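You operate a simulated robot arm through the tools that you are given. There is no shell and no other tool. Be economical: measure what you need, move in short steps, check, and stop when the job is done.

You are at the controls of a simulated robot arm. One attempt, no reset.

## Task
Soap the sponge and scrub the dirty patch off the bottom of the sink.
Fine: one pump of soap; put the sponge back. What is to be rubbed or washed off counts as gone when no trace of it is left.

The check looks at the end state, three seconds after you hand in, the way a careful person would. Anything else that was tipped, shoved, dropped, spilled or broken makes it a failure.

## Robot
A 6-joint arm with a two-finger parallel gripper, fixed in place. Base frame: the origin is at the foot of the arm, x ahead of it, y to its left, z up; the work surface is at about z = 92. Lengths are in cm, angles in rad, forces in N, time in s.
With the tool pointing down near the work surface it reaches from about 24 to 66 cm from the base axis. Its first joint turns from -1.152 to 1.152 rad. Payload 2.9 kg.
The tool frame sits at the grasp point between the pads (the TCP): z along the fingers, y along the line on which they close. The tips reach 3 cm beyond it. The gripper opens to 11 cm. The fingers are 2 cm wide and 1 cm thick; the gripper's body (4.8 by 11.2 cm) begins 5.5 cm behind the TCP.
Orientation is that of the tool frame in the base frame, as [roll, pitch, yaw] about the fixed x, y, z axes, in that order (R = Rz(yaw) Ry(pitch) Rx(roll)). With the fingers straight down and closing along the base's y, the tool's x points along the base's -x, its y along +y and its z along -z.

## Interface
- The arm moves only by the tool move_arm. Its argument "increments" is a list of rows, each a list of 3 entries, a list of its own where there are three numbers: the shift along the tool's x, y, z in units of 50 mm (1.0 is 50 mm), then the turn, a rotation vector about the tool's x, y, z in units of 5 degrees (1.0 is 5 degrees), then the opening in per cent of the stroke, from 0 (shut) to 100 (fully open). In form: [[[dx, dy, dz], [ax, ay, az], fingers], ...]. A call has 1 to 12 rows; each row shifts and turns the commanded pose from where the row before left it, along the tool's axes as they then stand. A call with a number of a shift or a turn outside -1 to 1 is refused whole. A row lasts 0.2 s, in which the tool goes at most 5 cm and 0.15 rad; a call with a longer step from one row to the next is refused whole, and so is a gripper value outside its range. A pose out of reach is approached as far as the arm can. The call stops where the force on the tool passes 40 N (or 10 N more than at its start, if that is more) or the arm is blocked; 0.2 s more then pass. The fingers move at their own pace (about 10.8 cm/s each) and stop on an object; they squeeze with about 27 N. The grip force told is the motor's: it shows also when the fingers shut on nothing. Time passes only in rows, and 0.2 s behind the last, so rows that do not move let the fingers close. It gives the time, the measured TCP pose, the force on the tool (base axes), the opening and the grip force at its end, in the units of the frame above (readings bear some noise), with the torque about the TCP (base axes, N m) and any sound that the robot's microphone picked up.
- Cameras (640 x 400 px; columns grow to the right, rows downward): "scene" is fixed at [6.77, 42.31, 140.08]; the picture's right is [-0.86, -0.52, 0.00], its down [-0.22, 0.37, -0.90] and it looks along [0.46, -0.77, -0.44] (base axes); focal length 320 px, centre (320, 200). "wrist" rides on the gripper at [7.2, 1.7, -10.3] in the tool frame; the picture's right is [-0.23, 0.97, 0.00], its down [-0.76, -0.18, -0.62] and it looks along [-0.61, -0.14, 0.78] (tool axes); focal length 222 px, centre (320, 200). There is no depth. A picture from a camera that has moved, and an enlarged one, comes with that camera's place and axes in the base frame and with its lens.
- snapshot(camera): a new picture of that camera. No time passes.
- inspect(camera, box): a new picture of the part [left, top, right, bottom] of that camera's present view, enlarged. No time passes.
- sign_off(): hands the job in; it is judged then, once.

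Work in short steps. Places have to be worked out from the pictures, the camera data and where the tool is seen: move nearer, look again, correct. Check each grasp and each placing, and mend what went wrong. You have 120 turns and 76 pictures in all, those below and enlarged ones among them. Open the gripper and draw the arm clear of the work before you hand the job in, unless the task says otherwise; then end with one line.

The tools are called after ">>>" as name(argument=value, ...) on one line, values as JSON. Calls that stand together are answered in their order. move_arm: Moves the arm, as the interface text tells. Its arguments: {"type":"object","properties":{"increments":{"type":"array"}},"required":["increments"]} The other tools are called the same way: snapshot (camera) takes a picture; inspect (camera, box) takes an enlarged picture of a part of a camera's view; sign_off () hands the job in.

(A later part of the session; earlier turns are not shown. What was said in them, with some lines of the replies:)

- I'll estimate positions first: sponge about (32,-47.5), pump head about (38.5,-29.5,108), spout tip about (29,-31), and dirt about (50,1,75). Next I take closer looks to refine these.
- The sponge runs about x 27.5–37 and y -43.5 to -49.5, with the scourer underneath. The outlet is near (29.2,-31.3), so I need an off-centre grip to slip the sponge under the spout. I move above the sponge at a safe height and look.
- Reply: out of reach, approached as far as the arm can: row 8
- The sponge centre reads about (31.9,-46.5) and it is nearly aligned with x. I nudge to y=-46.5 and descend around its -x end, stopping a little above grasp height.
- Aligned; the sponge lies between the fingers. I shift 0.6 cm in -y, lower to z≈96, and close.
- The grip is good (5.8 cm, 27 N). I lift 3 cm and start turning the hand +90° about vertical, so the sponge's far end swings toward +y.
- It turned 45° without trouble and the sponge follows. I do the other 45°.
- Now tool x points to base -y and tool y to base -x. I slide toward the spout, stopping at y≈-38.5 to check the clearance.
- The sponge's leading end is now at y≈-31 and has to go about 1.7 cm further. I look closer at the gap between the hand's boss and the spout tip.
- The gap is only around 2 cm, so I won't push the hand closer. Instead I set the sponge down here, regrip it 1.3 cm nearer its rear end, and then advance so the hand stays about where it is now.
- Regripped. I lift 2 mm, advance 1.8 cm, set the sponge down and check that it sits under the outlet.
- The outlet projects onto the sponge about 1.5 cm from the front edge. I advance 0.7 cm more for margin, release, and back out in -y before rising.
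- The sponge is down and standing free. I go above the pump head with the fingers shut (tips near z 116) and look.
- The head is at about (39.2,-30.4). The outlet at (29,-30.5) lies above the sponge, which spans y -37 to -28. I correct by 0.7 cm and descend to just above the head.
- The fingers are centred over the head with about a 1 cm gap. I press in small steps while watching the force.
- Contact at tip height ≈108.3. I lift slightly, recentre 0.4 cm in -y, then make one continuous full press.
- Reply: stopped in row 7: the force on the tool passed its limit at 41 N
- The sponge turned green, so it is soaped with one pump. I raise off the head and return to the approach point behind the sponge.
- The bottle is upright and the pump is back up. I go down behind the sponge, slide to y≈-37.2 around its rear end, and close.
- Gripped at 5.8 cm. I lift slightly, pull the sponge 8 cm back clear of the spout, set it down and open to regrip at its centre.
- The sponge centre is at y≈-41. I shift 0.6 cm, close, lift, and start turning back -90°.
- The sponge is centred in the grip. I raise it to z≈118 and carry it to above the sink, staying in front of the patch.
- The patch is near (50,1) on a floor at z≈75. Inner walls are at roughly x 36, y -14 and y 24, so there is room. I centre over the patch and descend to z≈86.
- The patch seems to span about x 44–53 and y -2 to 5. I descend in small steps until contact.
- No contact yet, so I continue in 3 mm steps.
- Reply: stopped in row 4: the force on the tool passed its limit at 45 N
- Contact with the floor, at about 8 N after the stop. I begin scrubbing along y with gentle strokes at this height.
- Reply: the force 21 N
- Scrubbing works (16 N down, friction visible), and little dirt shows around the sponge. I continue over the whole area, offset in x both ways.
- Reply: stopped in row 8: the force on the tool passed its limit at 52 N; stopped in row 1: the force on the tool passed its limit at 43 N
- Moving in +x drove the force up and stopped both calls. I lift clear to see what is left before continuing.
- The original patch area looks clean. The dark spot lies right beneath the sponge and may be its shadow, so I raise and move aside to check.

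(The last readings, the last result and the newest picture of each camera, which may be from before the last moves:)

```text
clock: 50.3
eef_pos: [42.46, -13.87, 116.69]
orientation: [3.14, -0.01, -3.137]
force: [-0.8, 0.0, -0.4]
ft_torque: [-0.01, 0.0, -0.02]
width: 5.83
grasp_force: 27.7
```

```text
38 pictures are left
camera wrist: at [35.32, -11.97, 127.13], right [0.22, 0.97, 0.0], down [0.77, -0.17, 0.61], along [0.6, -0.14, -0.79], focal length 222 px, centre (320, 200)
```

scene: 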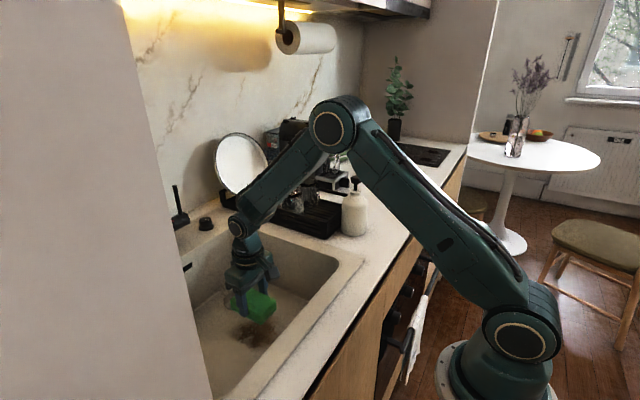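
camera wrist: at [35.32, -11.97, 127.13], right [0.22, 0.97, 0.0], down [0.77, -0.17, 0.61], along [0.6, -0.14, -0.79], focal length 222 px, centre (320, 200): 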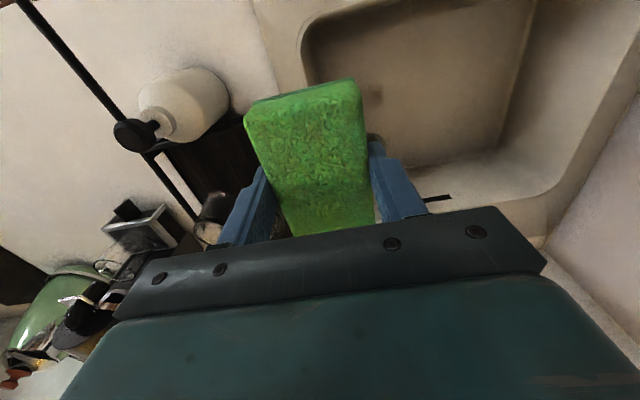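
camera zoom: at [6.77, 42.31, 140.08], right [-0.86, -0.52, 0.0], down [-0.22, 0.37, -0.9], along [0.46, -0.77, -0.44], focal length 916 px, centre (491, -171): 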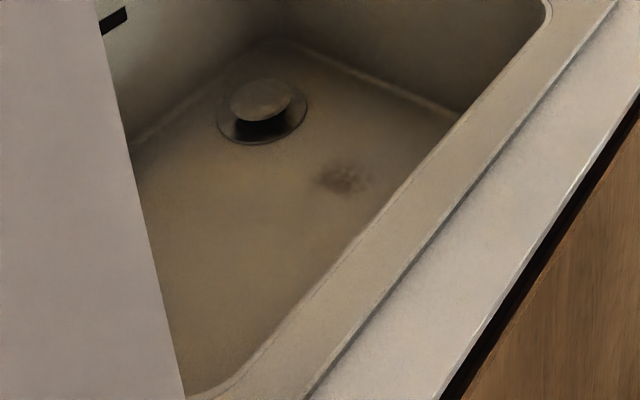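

A faint residue remains near (49.5,-3.3), on the -y side of the original patch. I return there, correct the small tilt, and go down to just above the floor.

>>> move_arm(increments=[[[-0.44, 0.72, 0], [0, 0.12, 0], 30], [[-0.44, 0.72, 0], [0, 0, 0], 30], [[-0.44, 0.72, 0], [0, 0, 0], 30], [[0, 0, 0.8], [0, 0, 0], 30], [[0, 0, 0.8], [0, 0, 0], 30], [[0, 0, 0.8], [0, 0, 0], 30], [[0, 0, 0.8], [0, 0, 0], 30], [[0, 0, 0.8], [0, 0, 0], 30], [[0, 0, 0.8], [0, 0, 0], 30], [[0, 0, 0.8], [0, 0, 0], 30], [[0, 0, 0.8], [0, 0, 0], 30], [[0, 0, 0.8], [0, 0, 0], 30]])

>>> move_arm(increments=[[[0, 0, 0.08], [0, 0, 0], 30], [[0, 0, 0.06], [0, 0, 0], 30], [[0, 0, 0.06], [0, 0, 0], 30], [[0, 0, 0], [0, 0, 0], 30]])

```text
clock: 52.9
eef_pos: [48.17, -2.93, 80.61]
orientation: [3.141, -0.018, -3.136]
force: [0.4, 0.8, -0.7]
ft_torque: [0.02, 0.03, 0.0]
width: 5.83
grasp_force: 26.8
```

```text
clock: 53.9
eef_pos: [48.23, -2.98, 79.45]
orientation: [3.141, -0.022, -3.135]
force: [-0.1, 0.5, 0.2]
ft_torque: [-0.01, -0.01, 0.02]
width: 5.8
grasp_force: 27.0
```

The tilt correction went the wrong way, so I reverse it, and then lower to contact.

>>> move_arm(increments=[[[0, 0, 0], [0, -0.24, 0], 30], [[0, 0, 0.05], [0, 0, 0], 30], [[0, 0, 0.04], [0, 0, 0], 30], [[0, 0, 0.04], [0, 0, 0], 30], [[0, 0, 0], [0, 0, 0], 30]])

```text
clock: 55.1
eef_pos: [48.22, -2.81, 78.95]
orientation: [3.14, 0.001, -3.136]
force: [0.0, -0.4, 0.1]
ft_torque: [-0.01, -0.01, 0.0]
width: 5.84
grasp_force: 27.2
```

>>> move_arm(increments=[[[0, 0, 0.03], [0, 0, 0], 30], [[0, 0, 0.03], [0, 0, 0], 30], [[0, 0, 0], [0, 0, 0], 30]])

```text
clock: 55.9
eef_pos: [48.24, -2.78, 78.73]
orientation: [3.141, -0.002, -3.136]
force: [-1.6, 0.9, 7.8]
ft_torque: [-0.03, 0.07, 0.0]
width: 5.84
grasp_force: 27.3
```

Contact at 8 N. I add a touch of pressure and scrub with short strokes around this spot.

>>> move_arm(increments=[[[0, -0.2, 0.01], [0, 0, 0], 30], [[0, -0.2, 0], [0, 0, 0], 30], [[0, 0.2, 0], [0, 0, 0], 30], [[0, 0.2, 0], [0, 0, 0], 30], [[0, 0.2, 0], [0, 0, 0], 30], [[0, 0.2, 0], [0, 0, 0], 30], [[0, -0.2, 0], [0, 0, 0], 30], [[0, -0.2, 0], [0, 0, 0], 30], [[0, -0.2, 0], [0, 0, 0], 30], [[0, -0.2, 0], [0, 0, 0], 30], [[0, 0.2, 0], [0, 0, 0], 30], [[0, 0.2, 0], [0, 0, 0], 30]])

>>> move_arm(increments=[[[-0.2, 0, 0], [0, 0, 0], 30], [[-0.2, 0, 0], [0, 0, 0], 30], [[0, -0.3, 0], [0, 0, 0], 30], [[0, 0.3, 0], [0, 0, 0], 30], [[0, 0.3, 0], [0, 0, 0], 30], [[0, -0.3, 0], [0, 0, 0], 30], [[0, -0.3, 0], [0, 0, 0], 30], [[0, 0.3, 0], [0, 0, 0], 30], [[0, 0.3, 0], [0, 0, 0], 30], [[0, -0.3, 0], [0, 0, 0], 30], [[0, 0, 0], [0, 0, 0], 30]])

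```text
clock: 58.5
eef_pos: [48.22, -3.09, 78.61]
orientation: [-3.138, 0.003, 3.14]
force: [-0.7, -18.9, 24.4]
ft_torque: [-0.41, 0.04, 0.0]
width: 5.81
grasp_force: 26.9
```

```text
clock: 58.8
eef_pos: [48.4, -3.03, 78.59]
orientation: [-3.138, -0.008, 3.137]
force: [-4.9, -0.7, 8.7]
ft_torque: [0.03, -0.28, -0.02]
width: 5.85
grasp_force: 27.0
stopped in row 1: the force on the tool passed its limit at 47 N (the readings are from after the stop); the commanded pose is now the measured one
```

The y strokes work, while +x moves under load spike. So I lift 5 mm, shift +2 cm in x, lower again, and stroke in y.

>>> move_arm(increments=[[[0, 0, -0.1], [0, 0, 0], 30], [[-0.4, 0, 0], [0, 0, 0], 30], [[0, 0, 0.09], [0, 0, 0], 30], [[0, 0, 0], [0, 0, 0], 30]])

>>> move_arm(increments=[[[0, 0.2, 0.01], [0, 0, 0], 30], [[0, -0.2, 0], [0, 0, 0], 30], [[0, -0.2, 0], [0, 0, 0], 30], [[0, 0.2, 0], [0, 0, 0], 30], [[0, 0.2, 0], [0, 0, 0], 30], [[0, 0.2, 0], [0, 0, 0], 30], [[0, 0.2, 0], [0, 0, 0], 30], [[0, -0.2, 0], [0, 0, 0], 30], [[0, -0.2, 0], [0, 0, 0], 30], [[0, -0.2, 0], [0, 0, 0], 30], [[0, -0.2, 0], [0, 0, 0], 30], [[0, 0, 0], [0, 0, 0], 30]])

```text
clock: 59.8
eef_pos: [50.44, -2.88, 78.69]
orientation: [-3.14, -0.01, 3.14]
force: [-0.8, 1.9, 2.4]
ft_torque: [0.04, -0.08, 0.06]
width: 5.82
grasp_force: 27.0
```

```text
clock: 62.4
eef_pos: [50.46, -3.9, 78.62]
orientation: [3.141, -0.007, -3.141]
force: [1.3, 15.9, 24.3]
ft_torque: [0.45, -0.03, 0.09]
width: 5.8
grasp_force: 27.5
```

Good pressure. I make one longer sweep over the full patch in +y and back, then lift.

>>> move_arm(increments=[[[0, 0.3, 0], [0, 0, 0], 30], [[0, 0.3, 0], [0, 0, 0], 30], [[0, 0.3, 0], [0, 0, 0], 30], [[0, 0.3, 0], [0, 0, 0], 30], [[0, 0.3, 0], [0, 0, 0], 30], [[0, -0.3, 0], [0, 0, 0], 30], [[0, -0.3, 0], [0, 0, 0], 30], [[0, -0.3, 0], [0, 0, 0], 30], [[0, -0.3, 0], [0, 0, 0], 30], [[0, -0.3, 0], [0, 0, 0], 30], [[0, -0.3, 0], [0, 0, 0], 30], [[0, 0, 0], [0, 0, 0], 30]])

>>> move_arm(increments=[[[0, 0, -0.4], [0, 0, 0], 30], [[0, 0, -0.9], [0, 0, 0], 30], [[0, 0, -0.9], [0, 0, 0], 30], [[0, 0, -0.9], [0, 0, 0], 30], [[0, 0, -0.9], [0, 0, 0], 30], [[0, 0, -0.9], [0, 0, 0], 30], [[0, 0, -0.9], [0, 0, 0], 30], [[0, 0, -0.9], [0, 0, 0], 30], [[0, 0, -0.9], [0, 0, 0], 30], [[0.6, -0.7, 0], [0, 0, 0], 30], [[0.8, -0.5, 0], [0, 0, 0], 30], [[0, 0, 0], [0, 0, 0], 30]])

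>>> inspect(camera="scene", box=[180, 260, 340, 400])

>>> snapshot(camera="wrist")

```text
clock: 65.0
eef_pos: [50.28, -5.65, 78.72]
orientation: [-3.139, -0.011, 3.139]
force: [0.3, 8.1, 13.3]
ft_torque: [0.19, -0.05, 0.08]
width: 5.83
grasp_force: 27.0
```

```text
clock: 67.6
eef_pos: [43.58, -11.36, 116.76]
orientation: [-3.138, -0.008, 3.139]
force: [0.3, 0.6, 0.5]
ft_torque: [-0.03, 0.01, -0.03]
width: 5.86
grasp_force: 27.1
```

```text
2.86 times, centred on (260, 330) of scene
camera zoom: at [6.77, 42.31, 140.08], right [-0.86, -0.52, 0.0], down [-0.22, 0.37, -0.9], along [0.46, -0.77, -0.44], focal length 916 px, centre (491, -171)
```

zoom: 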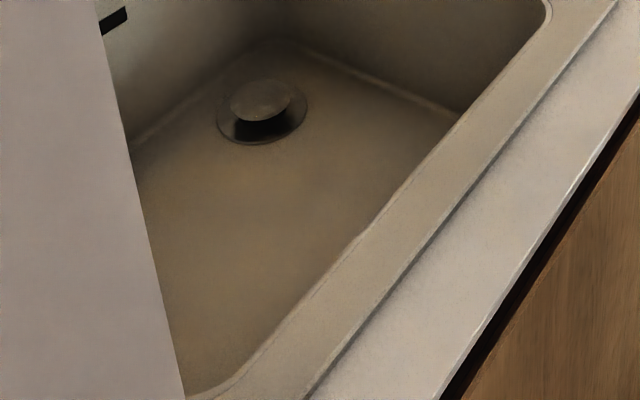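

```text
36 pictures are left
camera wrist: at [36.43, -9.46, 127.1], right [0.23, 0.97, -0.01], down [0.77, -0.18, 0.62], along [0.6, -0.15, -0.79], focal length 222 px, centre (320, 200)
```

wrist: 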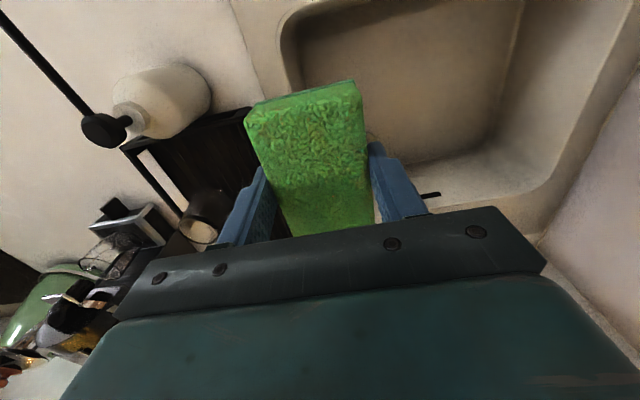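

The scene view looks clean. I move to a pose like the start so the wrist camera sees the front part of the floor past the sponge.

>>> move_arm(increments=[[[0.6, -0.7, -0.4], [0, 0, 0], 30], [[0.7, -0.6, -0.4], [0, 0, 0], 30], [[0, 0, -0.4], [0, 0, 0], 30], [[0, 0, 0], [0, 0, 0], 30]])

>>> inspect(camera="wrist", box=[280, 0, 600, 200])

>>> inspect(camera="scene", box=[210, 290, 300, 360])

```text
refused: row 1 steps farther than a row can; nothing moved
```

```text
2.00 times, centred on (440, 100) of wrist
camera zoom: at [36.43, -9.46, 127.1], right [0.23, 0.97, -0.01], down [0.77, -0.18, 0.62], along [0.6, -0.15, -0.79], focal length 444 px, centre (80, 400)
```

zoom: 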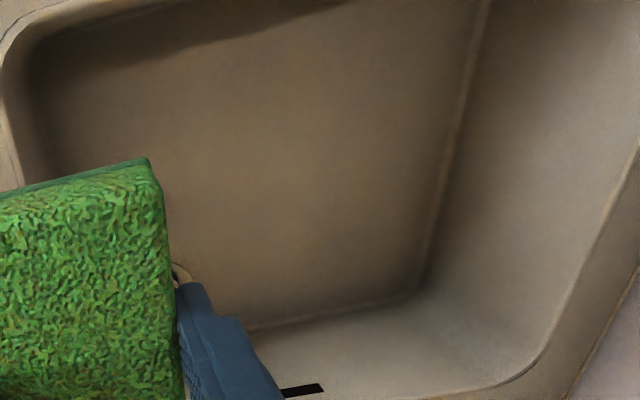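

```text
5.71 times, centred on (255, 325) of scene
camera zoom: at [6.77, 42.31, 140.08], right [-0.86, -0.52, 0.0], down [-0.22, 0.37, -0.9], along [0.46, -0.77, -0.44], focal length 1831 px, centre (691, -514)
```

zoom: 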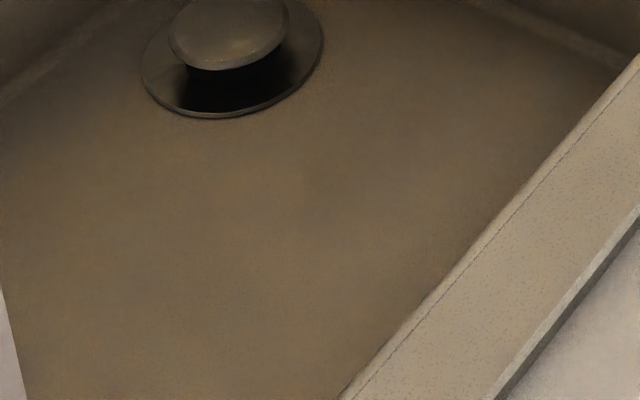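

Almost clean. I move to a pose where the whole patch area is free of the sponge in the wrist view to confirm it.

>>> move_arm(increments=[[[0.5, -0.6, -0.4], [0, 0, 0], 30], [[0.6, -0.6, -0.4], [0, 0, 0], 30], [[0.3, 0, -0.6], [0, 0, 0], 30], [[0, 0, 0], [0, 0, 0], 30]])

>>> inspect(camera="wrist", box=[320, 20, 520, 160])

```text
clock: 68.6
eef_pos: [36.67, -17.26, 123.64]
orientation: [-3.14, -0.01, 3.14]
force: [-0.2, 1.0, 0.2]
ft_torque: [0.0, -0.01, 0.03]
width: 5.84
grasp_force: 26.7
```

```text
2.86 times, centred on (420, 90) of wrist
camera zoom: at [29.56, -15.46, 134.03], right [0.23, 0.97, 0.0], down [0.77, -0.18, 0.62], along [0.6, -0.14, -0.79], focal length 635 px, centre (34, 514)
```

zoom: 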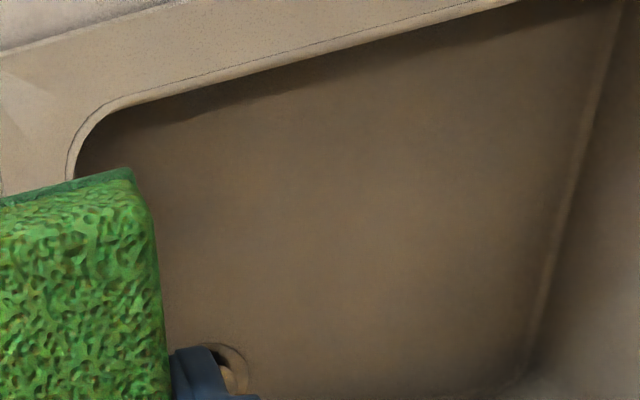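

It looks clean, though a very faint darkening might remain. Since "no trace" counts, I do one more pass: back over (47.5,-3) and down.

>>> move_arm(increments=[[[-0.55, 0.7, 0], [0, 0, 0], 30], [[-0.55, 0.7, 0], [0, 0, 0], 30], [[-0.55, 0.7, 0], [0, 0, 0], 30], [[-0.55, 0.75, 0], [0, 0, 0], 30], [[0, 0, 0.85], [0, 0, 0], 30], [[0, 0, 0.85], [0, 0, 0], 30], [[0, 0, 0.85], [0, 0, 0], 30], [[0, 0, 0.85], [0, 0, 0], 30], [[0, 0, 0.85], [0, 0, 0], 30], [[0, 0, 0.85], [0, 0, 0], 30], [[0, 0, 0.85], [0, 0, 0], 30], [[0, 0, 0], [0, 0, 0], 30]])

>>> move_arm(increments=[[[0, 0, 0.85], [0, -0.1, 0], 30], [[0, 0, 0.85], [0, 0, 0], 30], [[0, 0, 0.85], [0, 0, 0], 30], [[0, 0, 0], [0, 0, 0], 30]])

```text
clock: 71.2
eef_pos: [59.42, -3.86, 103.73]
orientation: [-3.139, -0.013, 3.138]
force: [-0.7, -0.6, -0.2]
ft_torque: [0.02, -0.02, 0.0]
width: 5.84
grasp_force: 26.8
out of reach, approached as far as the arm can: row 5, 6, 7, 8, 9, 10, 11
```

```text
clock: 72.2
eef_pos: [62.66, -3.95, 92.0]
orientation: [-3.137, -0.003, 3.139]
force: [-0.3, 0.7, 1.0]
ft_torque: [0.04, 0.04, -0.01]
width: 5.85
grasp_force: 27.6
out of reach, approached as far as the arm can: row 1, 2, 3
```

Unexpected: the tool drifted to x≈62 because the arm hit a reach limit. I stop and look before doing anything else.

>>> snapshot(camera="scene")

>>> snapshot(camera="wrist")

```text
32 pictures are left
```

scene: 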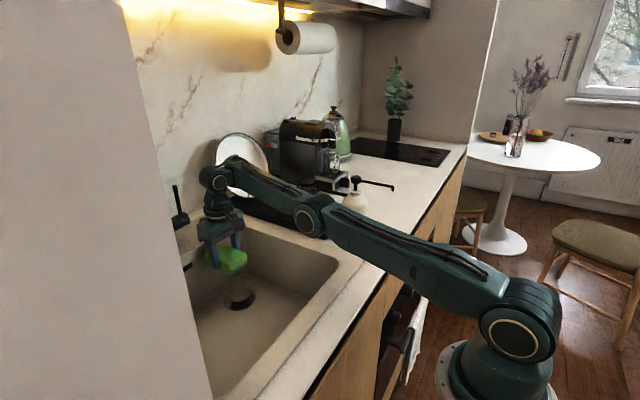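

```text
31 pictures are left
camera wrist: at [55.52, -1.98, 102.39], right [0.23, 0.97, 0.0], down [0.76, -0.18, 0.62], along [0.6, -0.15, -0.78], focal length 222 px, centre (320, 200)
```

wrist: 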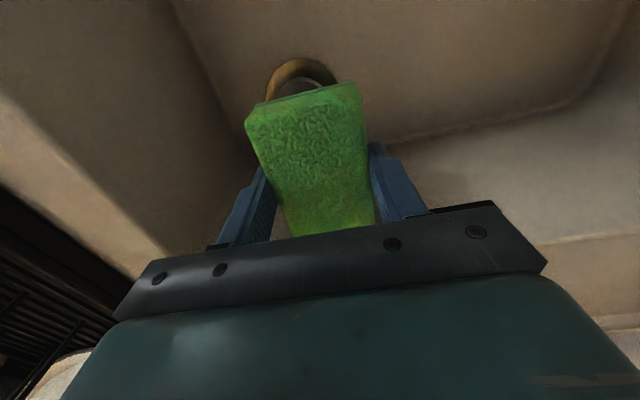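

The arm has straightened into an extended posture, but forces are nil and nothing seems touched. I back up in small steps and watch where the pose goes.

>>> move_arm(increments=[[[0, 0, -0.5], [0, 0, 0], 30], [[0, 0, 0], [0, 0, 0], 30]])

```text
clock: 72.8
eef_pos: [62.69, -3.91, 94.53]
orientation: [-3.138, -0.003, 3.138]
force: [0.4, -0.4, 0.1]
ft_torque: [-0.02, -0.01, 0.02]
width: 5.84
grasp_force: 27.2
```

The command follows measured again. I draw back toward the base (-x) while rising slightly, in small rows.

>>> move_arm(increments=[[[0.4, 0, -0.2], [0, 0, 0], 30], [[0.4, 0, -0.2], [0, 0, 0], 30], [[0.4, 0, -0.2], [0, 0, 0], 30], [[0.4, 0, 0], [0, 0, 0], 30], [[0, 0, 0], [0, 0, 0], 30]])

>>> snapshot(camera="scene")

```text
clock: 74.0
eef_pos: [61.31, -4.24, 99.27]
orientation: [-3.139, -0.002, 3.137]
force: [0.3, -0.1, -0.2]
ft_torque: [0.01, 0.03, 0.01]
width: 5.86
grasp_force: 26.7
out of reach, approached as far as the arm can: row 1, 2, 3, 4
```

```text
30 pictures are left
```

scene: 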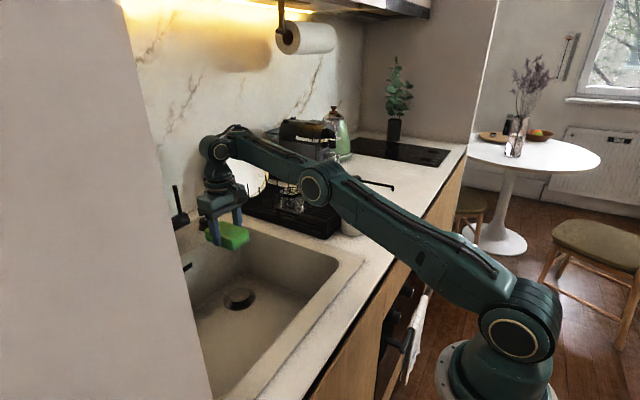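

The three readings fit one arc, which means the elbow is fully straight and the solver is stuck on the outer reach limit. I try a larger inward-and-down step to make the elbow bend.

>>> move_arm(increments=[[[0.9, 0, 0.3], [0, 0, 0], 30], [[0, 0, 0], [0, 0, 0], 30]])

```text
clock: 74.6
eef_pos: [61.29, -4.23, 99.28]
orientation: [-3.138, -0.003, 3.138]
force: [0.4, 0.2, 0.5]
ft_torque: [0.01, -0.04, 0.03]
width: 5.86
grasp_force: 26.7
out of reach, approached as far as the arm can: row 1
```

Going up and out was accepted, while going in is not. So the elbow seems slightly past straight, at its limit. I push outward to full extension, then step down so it folds the right way.

>>> move_arm(increments=[[[-0.6, 0, -0.18], [0, 0, 0], 30], [[0, 0, 0], [0, 0, 0], 30]])

```text
clock: 75.2
eef_pos: [64.3, -4.37, 100.23]
orientation: [-3.139, 0.001, 3.137]
force: [0.5, 0.5, 0.2]
ft_torque: [-0.01, 0.01, 0.03]
width: 5.83
grasp_force: 26.7
```

It extended to x=64.3, which confirms that. I go further outward until fully straight; the area ahead is clear to about x 75.

>>> move_arm(increments=[[[-0.3, 0, -0.1], [0, 0, 0], 30], [[-0.3, 0, -0.1], [0, 0, 0], 30], [[0, 0, 0], [0, 0, 0], 30]])

>>> snapshot(camera="scene")

```text
clock: 76.0
eef_pos: [66.33, -4.28, 101.28]
orientation: [-3.138, -0.002, 3.139]
force: [0.2, -0.1, -1.2]
ft_torque: [0.03, 0.04, -0.03]
width: 5.81
grasp_force: 27.3
out of reach, approached as far as the arm can: row 2
```

```text
29 pictures are left
```

scene: 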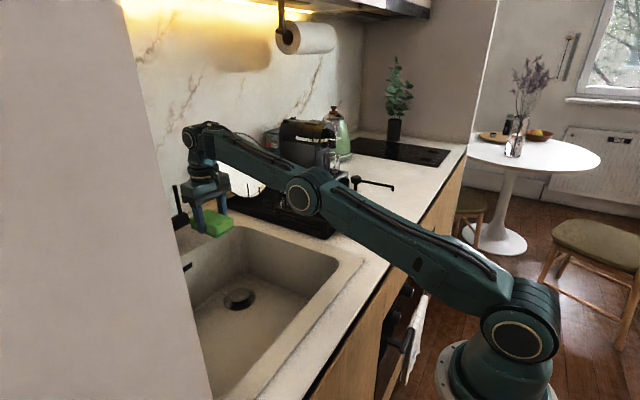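

Now fully straight. I step 3 cm down (the sponge stays above the rim) and see whether the elbow folds upward.

>>> move_arm(increments=[[[0.1, 0, 0.5], [0, 0, 0], 30], [[0.3, 0, 0], [0, 0, 0], 30], [[0.3, 0, 0], [0, 0, 0], 30], [[0, 0, 0], [0, 0, 0], 30]])

>>> snapshot(camera="scene")

```text
clock: 77.0
eef_pos: [62.85, -4.29, 98.93]
orientation: [-3.138, 0.002, 3.139]
force: [-0.7, -0.6, -0.4]
ft_torque: [0.01, 0.01, -0.01]
width: 5.85
grasp_force: 26.9
```

```text
28 pictures are left
```

scene: 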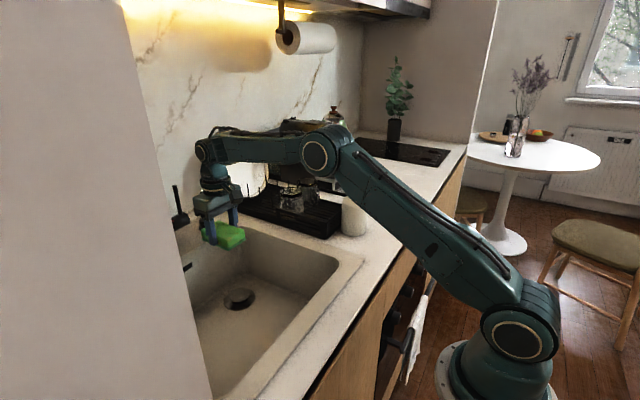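

The elbow is folding upward again. I retract at this height to x≈48, well inside reach.

>>> move_arm(increments=[[[0.6, 0, 0], [0, 0, 0], 30], [[0.6, 0, 0], [0, 0, 0], 30], [[0.6, 0, 0], [0, 0, 0], 30], [[0.6, 0, 0], [0, 0, 0], 30], [[0.55, 0.2, 0], [0, 0, 0], 30], [[0, 0, 0], [0, 0, 0], 30]])

>>> snapshot(camera="scene")

```text
clock: 78.4
eef_pos: [48.08, -3.3, 98.93]
orientation: [-3.137, 0.0, 3.137]
force: [0.6, -0.4, -0.4]
ft_torque: [0.01, -0.01, -0.03]
width: 5.87
grasp_force: 26.9
```

```text
27 pictures are left
```

scene: 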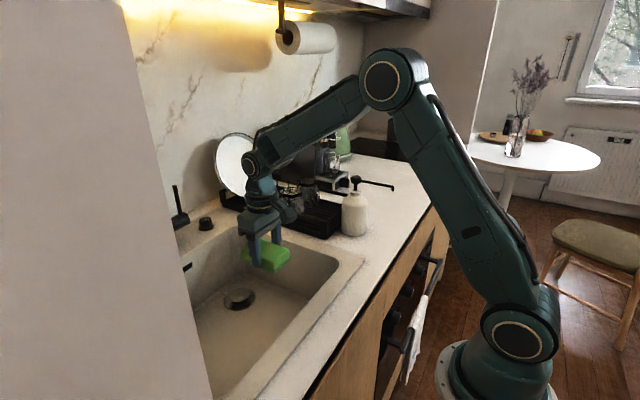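

Recovered: normal posture, bottle, plate and glasses undisturbed. I descend to just above the floor.

>>> move_arm(increments=[[[0, 0, 0.78], [0, 0, 0], 30], [[0, 0, 0.78], [0, 0, 0], 30], [[0, 0, 0.78], [0, 0, 0], 30], [[0, 0, 0.78], [0, 0, 0], 30], [[0, 0, 0.78], [0, 0, 0], 30], [[0, 0, 0.08], [0, 0, 0], 30], [[0, 0, 0], [0, 0, 0], 30]])

>>> move_arm(increments=[[[0, 0, 0.03], [0, 0, 0], 30], [[0, 0, 0.03], [0, 0, 0], 30], [[0, 0, 0], [0, 0, 0], 30]])

```text
clock: 80.0
eef_pos: [48.07, -3.2, 78.96]
orientation: [-3.137, 0.001, 3.139]
force: [-1.2, 0.3, -0.2]
ft_torque: [-0.02, 0.0, -0.01]
width: 5.85
grasp_force: 26.9
```

```text
clock: 80.8
eef_pos: [48.07, -3.37, 78.74]
orientation: [-3.138, 0.001, 3.137]
force: [0.9, -0.7, -0.5]
ft_torque: [-0.02, 0.0, 0.01]
width: 5.86
grasp_force: 26.9
```

No contact yet, so I go 2 mm lower and then stroke.

>>> move_arm(increments=[[[0, 0, 0.03], [0, 0, 0], 30], [[0, 0, 0.02], [0, 0, 0], 30], [[0, 0, 0], [0, 0, 0], 30]])

```text
clock: 81.6
eef_pos: [48.15, -3.15, 78.55]
orientation: [-3.138, 0.001, 3.139]
force: [-7.0, -0.4, 33.3]
ft_torque: [-0.28, 0.61, -0.01]
width: 5.88
grasp_force: 27.5
```

33 N is too much. I ease off 1.5 mm and stroke in y across the patch.

>>> move_arm(increments=[[[0, 0, -0.025], [0, 0, 0], 30], [[0, -0.2, 0], [0, 0, 0], 30], [[0, -0.2, 0], [0, 0, 0], 30], [[0, 0.3, 0], [0, 0, 0], 30], [[0, 0.3, 0], [0, 0, 0], 30], [[0, 0.3, 0], [0, 0, 0], 30], [[0, 0.3, 0], [0, 0, 0], 30], [[0, 0.3, 0], [0, 0, 0], 30], [[0, 0.3, 0], [0, 0, 0], 30], [[0, -0.3, 0], [0, 0, 0], 30], [[0, -0.3, 0], [0, 0, 0], 30], [[0, -0.3, 0], [0, 0, 0], 30]])

>>> move_arm(increments=[[[0, -0.3, 0], [0, 0, 0], 30], [[0, -0.3, 0], [0, 0, 0], 30], [[0, -0.3, 0], [0, 0, 0], 30], [[0, 0.3, 0], [0, 0, 0], 30], [[0, 0.3, 0], [0, 0, 0], 30], [[0, 0.3, 0], [0, 0, 0], 30], [[0, -0.3, 0], [0, 0, 0], 30], [[0, -0.3, 0], [0, 0, 0], 30], [[0, 0.3, 0], [0, 0, 0], 30], [[0, 0.3, 0], [0, 0, 0], 30], [[0, 0, 0], [0, 0, 0], 30]])

```text
clock: 84.2
eef_pos: [48.14, -0.72, 78.47]
orientation: [3.14, 0.002, -3.139]
force: [2.5, 16.1, 23.5]
ft_torque: [-0.02, -0.09, 0.06]
width: 5.89
grasp_force: 27.0
```

```text
clock: 85.9
eef_pos: [48.03, -1.46, 78.59]
orientation: [3.13, -0.002, -3.125]
force: [-2.1, 0.9, 6.5]
ft_torque: [-0.15, 0.07, -0.07]
width: 5.85
grasp_force: 27.5
stopped in row 8: the force on the tool passed its limit at 42 N (the readings are from after the stop); the commanded pose is now the measured one
```

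Enough scrubbing. I lift to z≈108, draw back toward the base, and inspect the floor.

>>> move_arm(increments=[[[0, 0, -0.4], [0, 0, 0], 30], [[0, 0, -0.8], [0, 0, 0], 30], [[0, 0, -0.8], [0, 0, 0], 30], [[0, 0, -0.8], [0, 0, 0], 30], [[0, 0, -0.8], [0, 0, 0], 30], [[0, 0, -0.8], [0, 0, 0], 30], [[0, 0, -0.8], [0, 0, 0], 30], [[0.5, -0.6, -0.4], [0, 0, 0], 30], [[0.5, -0.6, -0.5], [0, 0, 0], 30], [[0.6, -0.7, -0.3], [0, 0, 0], 30], [[0.6, -0.6, -0.3], [0, 0, 0], 30], [[0, 0, 0], [0, 0, 0], 30]])

>>> inspect(camera="scene", box=[210, 290, 300, 360])

>>> inspect(camera="wrist", box=[320, 20, 520, 160])

```text
clock: 88.5
eef_pos: [37.16, -14.63, 111.92]
orientation: [3.129, -0.002, -3.127]
force: [-0.7, -0.1, 0.1]
ft_torque: [0.01, 0.01, 0.0]
width: 5.85
grasp_force: 26.9
```

```text
5.71 times, centred on (255, 325) of scene
camera zoom: at [6.77, 42.31, 140.08], right [-0.86, -0.52, 0.0], down [-0.22, 0.37, -0.9], along [0.46, -0.77, -0.44], focal length 1831 px, centre (691, -514)
```

zoom: 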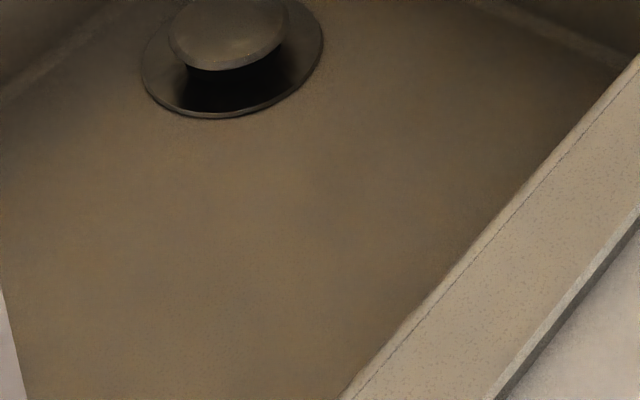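

```text
2.86 times, centred on (420, 90) of wrist
camera zoom: at [29.96, -12.99, 122.27], right [0.21, 0.98, 0.01], down [0.77, -0.17, 0.62], along [0.61, -0.12, -0.78], focal length 635 px, centre (34, 514)
```

zoom: 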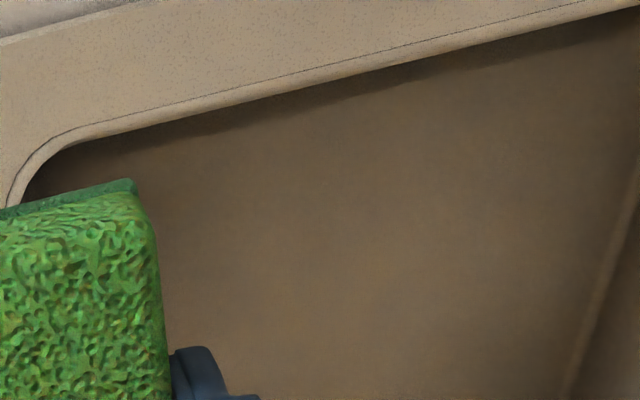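

The floor is evenly clean in both views. Now I return the sponge: rise, straighten the small tilt and yaw, and carry it over past the bottle.

>>> move_arm(increments=[[[0, 0, -0.65], [-0.14, 0, 0.17], 30], [[0, 0, -0.65], [0, 0, 0], 30], [[0.206, -0.783, 0], [0, 0, 0], 30], [[0.206, -0.783, 0], [0, 0, 0], 30], [[0.206, -0.783, 0], [0, 0, 0], 30], [[0.206, -0.783, 0], [0, 0, 0], 30], [[0.206, -0.783, 0], [0, 0, 0], 30], [[0.206, -0.783, 0], [0, 0, 0], 30], [[0.206, -0.783, 0], [0, 0, 0], 30], [[0, 0, 0], [0, 0, 0], 30]])

>>> snapshot(camera="wrist")

```text
clock: 90.7
eef_pos: [29.88, -41.95, 117.64]
orientation: [3.118, -0.002, 3.141]
force: [0.0, -0.9, 0.0]
ft_torque: [0.04, 0.0, -0.04]
width: 5.86
grasp_force: 26.3
```

```text
24 pictures are left
camera wrist: at [22.72, -40.36, 128.09], right [0.23, 0.97, 0.02], down [0.76, -0.19, 0.62], along [0.61, -0.12, -0.79], focal length 222 px, centre (320, 200)
```

wrist: 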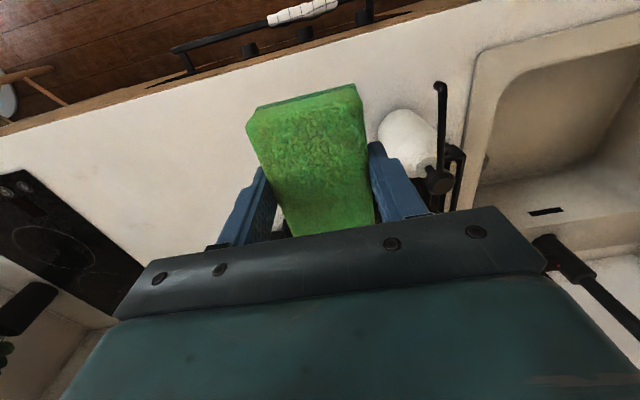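

The roll correction needs reversing (+0.27). The sponge's centre is within 0.2 cm of the TCP. I move over the original spot (31.8,-46.5) while descending to z≈100.

>>> move_arm(increments=[[[0, 0, 0.7], [0.27, 0, 0], 30], [[-0.19, -0.45, 0.7], [0, 0, 0], 30], [[-0.19, -0.46, 0.7], [0, 0, 0], 30], [[0, 0, 0.7], [0, 0, 0], 30], [[0, 0, 0.7], [0, 0, 0], 30], [[0, 0, 0], [0, 0, 0], 30]])

>>> snapshot(camera="wrist")

```text
clock: 92.1
eef_pos: [32.18, -46.36, 100.37]
orientation: [3.139, -0.002, -3.139]
force: [-0.3, 1.7, -0.5]
ft_torque: [0.01, -0.03, 0.02]
width: 5.86
grasp_force: 27.1
```

```text
23 pictures are left
camera wrist: at [24.9, -44.46, 110.77], right [0.23, 0.97, 0.0], down [0.76, -0.18, 0.62], along [0.61, -0.14, -0.78], focal length 222 px, centre (320, 200)
```

wrist: 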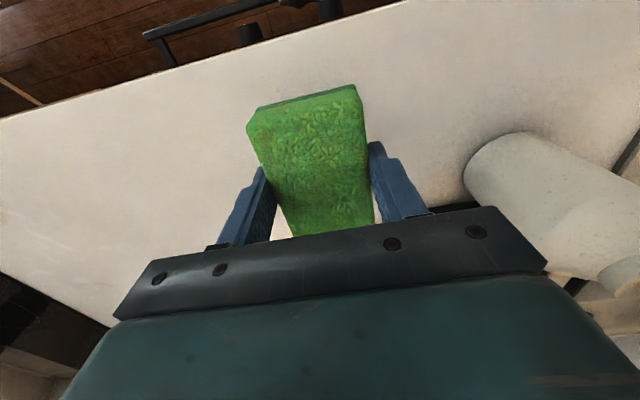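

Over the spot and level. I lower gently to z≈96.1.

>>> move_arm(increments=[[[0.06, -0.03, 0.3], [0, 0, 0], 30], [[0, 0, 0.3], [0, 0, 0], 30], [[0, 0, 0.1], [0, 0, 0], 30], [[0, 0, 0.08], [0, 0, 0], 30], [[0, 0, 0.04], [0, 0, 0], 30], [[0, 0, 0], [0, 0, 0], 30]])

```text
clock: 93.5
eef_pos: [31.68, -46.61, 96.15]
orientation: [-3.142, 0.001, -3.139]
force: [-0.4, 0.3, 0.9]
ft_torque: [0.03, 0.01, -0.02]
width: 5.83
grasp_force: 27.3
```

At the set-down height. I open, let it settle, and rise straight up.

>>> move_arm(increments=[[[0, 0, 0], [0, 0, 0], 60], [[0, 0, 0], [0, 0, 0], 95], [[0, 0, 0], [0, 0, 0], 95], [[0, 0, -0.5], [0, 0, 0], 95], [[0, 0, -0.8], [0, 0, 0], 95], [[0, 0, -0.8], [0, 0, 0], 95], [[0, 0, -0.8], [0, 0, 0], 95], [[0, 0, 0], [0, 0, 0], 95]])

>>> snapshot(camera="wrist")

>>> inspect(camera="scene", box=[320, 160, 440, 240])

```text
clock: 95.3
eef_pos: [31.48, -46.58, 110.72]
orientation: [3.14, -0.003, -3.14]
force: [0.4, 0.0, -0.3]
ft_torque: [0.0, 0.03, -0.02]
width: 10.44
grasp_force: 0.0
```

```text
22 pictures are left
camera wrist: at [24.22, -44.69, 121.11], right [0.23, 0.97, 0.0], down [0.76, -0.18, 0.62], along [0.61, -0.14, -0.78], focal length 222 px, centre (320, 200)
```

wrist: 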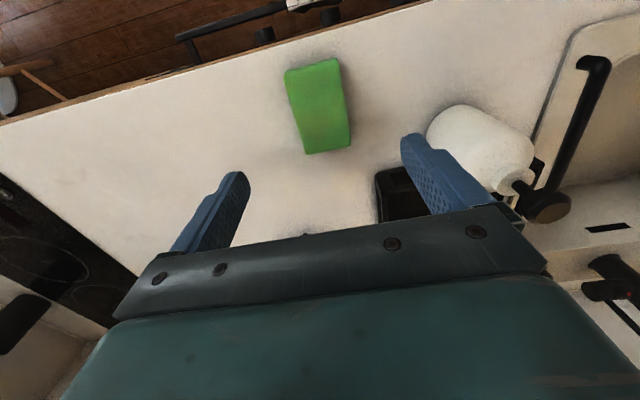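

```text
5.00 times, centred on (380, 200) of scene
camera zoom: at [6.77, 42.31, 140.08], right [-0.86, -0.52, 0.0], down [-0.22, 0.37, -0.9], along [0.46, -0.77, -0.44], focal length 1602 px, centre (20, 200)
```

zoom: 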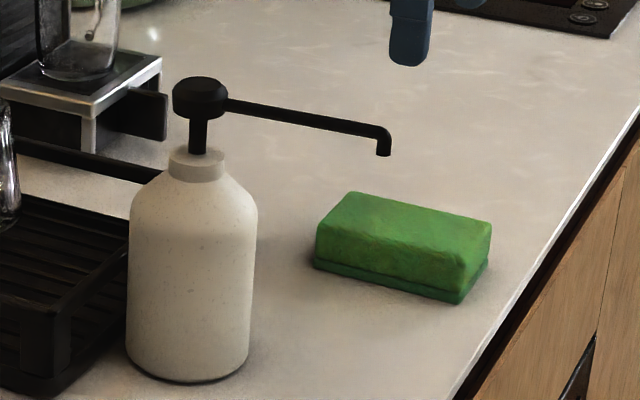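

The sponge sits just as at the start, and the bottle and pump are unmoved. I move back to about the starting pose and verify the sink with an unobstructed view.

>>> move_arm(increments=[[[0.2, 0, -0.6], [0, 0, 0], 95], [[0, 0, -0.6], [0, 0, 0], 95], [[-0.15, 0.85, 0], [0, 0, 0], 95], [[-0.15, 0.85, 0], [0, 0, 0], 95], [[-0.15, 0.85, 0], [0, 0, 0], 95], [[-0.15, 0.85, 0], [0, 0, 0], 95], [[-0.15, 0.85, -0.2], [0, 0, 0], 95], [[-0.15, 0.85, -0.4], [0, 0, 0], 95], [[-0.15, 0.85, -0.4], [0, 0, 0], 95], [[-0.15, 0.85, -0.4], [0, 0, 0], 95], [[0, 0, 0], [0, 0, 0], 95]])

>>> snapshot(camera="scene")

>>> inspect(camera="wrist", box=[290, 30, 490, 180])

```text
clock: 97.7
eef_pos: [36.65, -12.57, 123.8]
orientation: [3.141, 0.0, 3.141]
force: [0.4, -0.3, -0.2]
ft_torque: [-0.02, -0.01, 0.01]
width: 10.44
grasp_force: 0.0
```

```text
20 pictures are left
```

scene: 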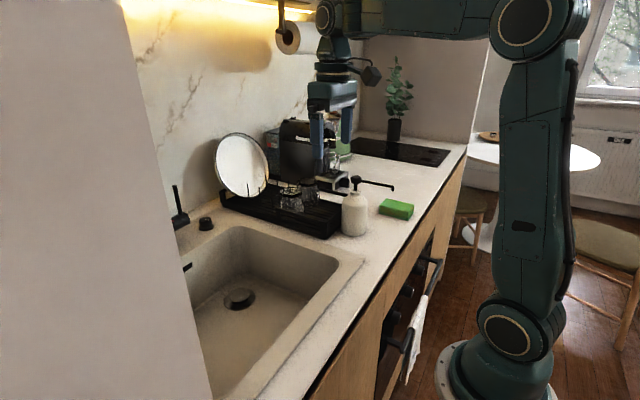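

```text
2.67 times, centred on (390, 105) of wrist
camera zoom: at [29.48, -10.67, 134.12], right [0.23, 0.97, 0.0], down [0.76, -0.18, 0.62], along [0.61, -0.14, -0.78], focal length 592 px, centre (133, 453)
```

zoom: 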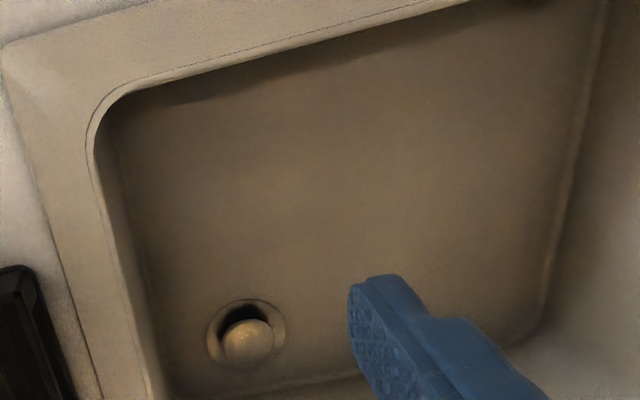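

The sink floor is clean, the sponge is back, everything else stands as before, and the gripper is open and clear, so I hand in.

>>> sign_off()

```text
The job is handed in.
```

I soaped the sponge with one pump and scrubbed the dirty patch off the sink floor; the last pictures from both cameras show no trace of it. The sponge is back in its place, still green from the soap, nothing else looks moved or tipped, and the arm is clear with the gripper open.
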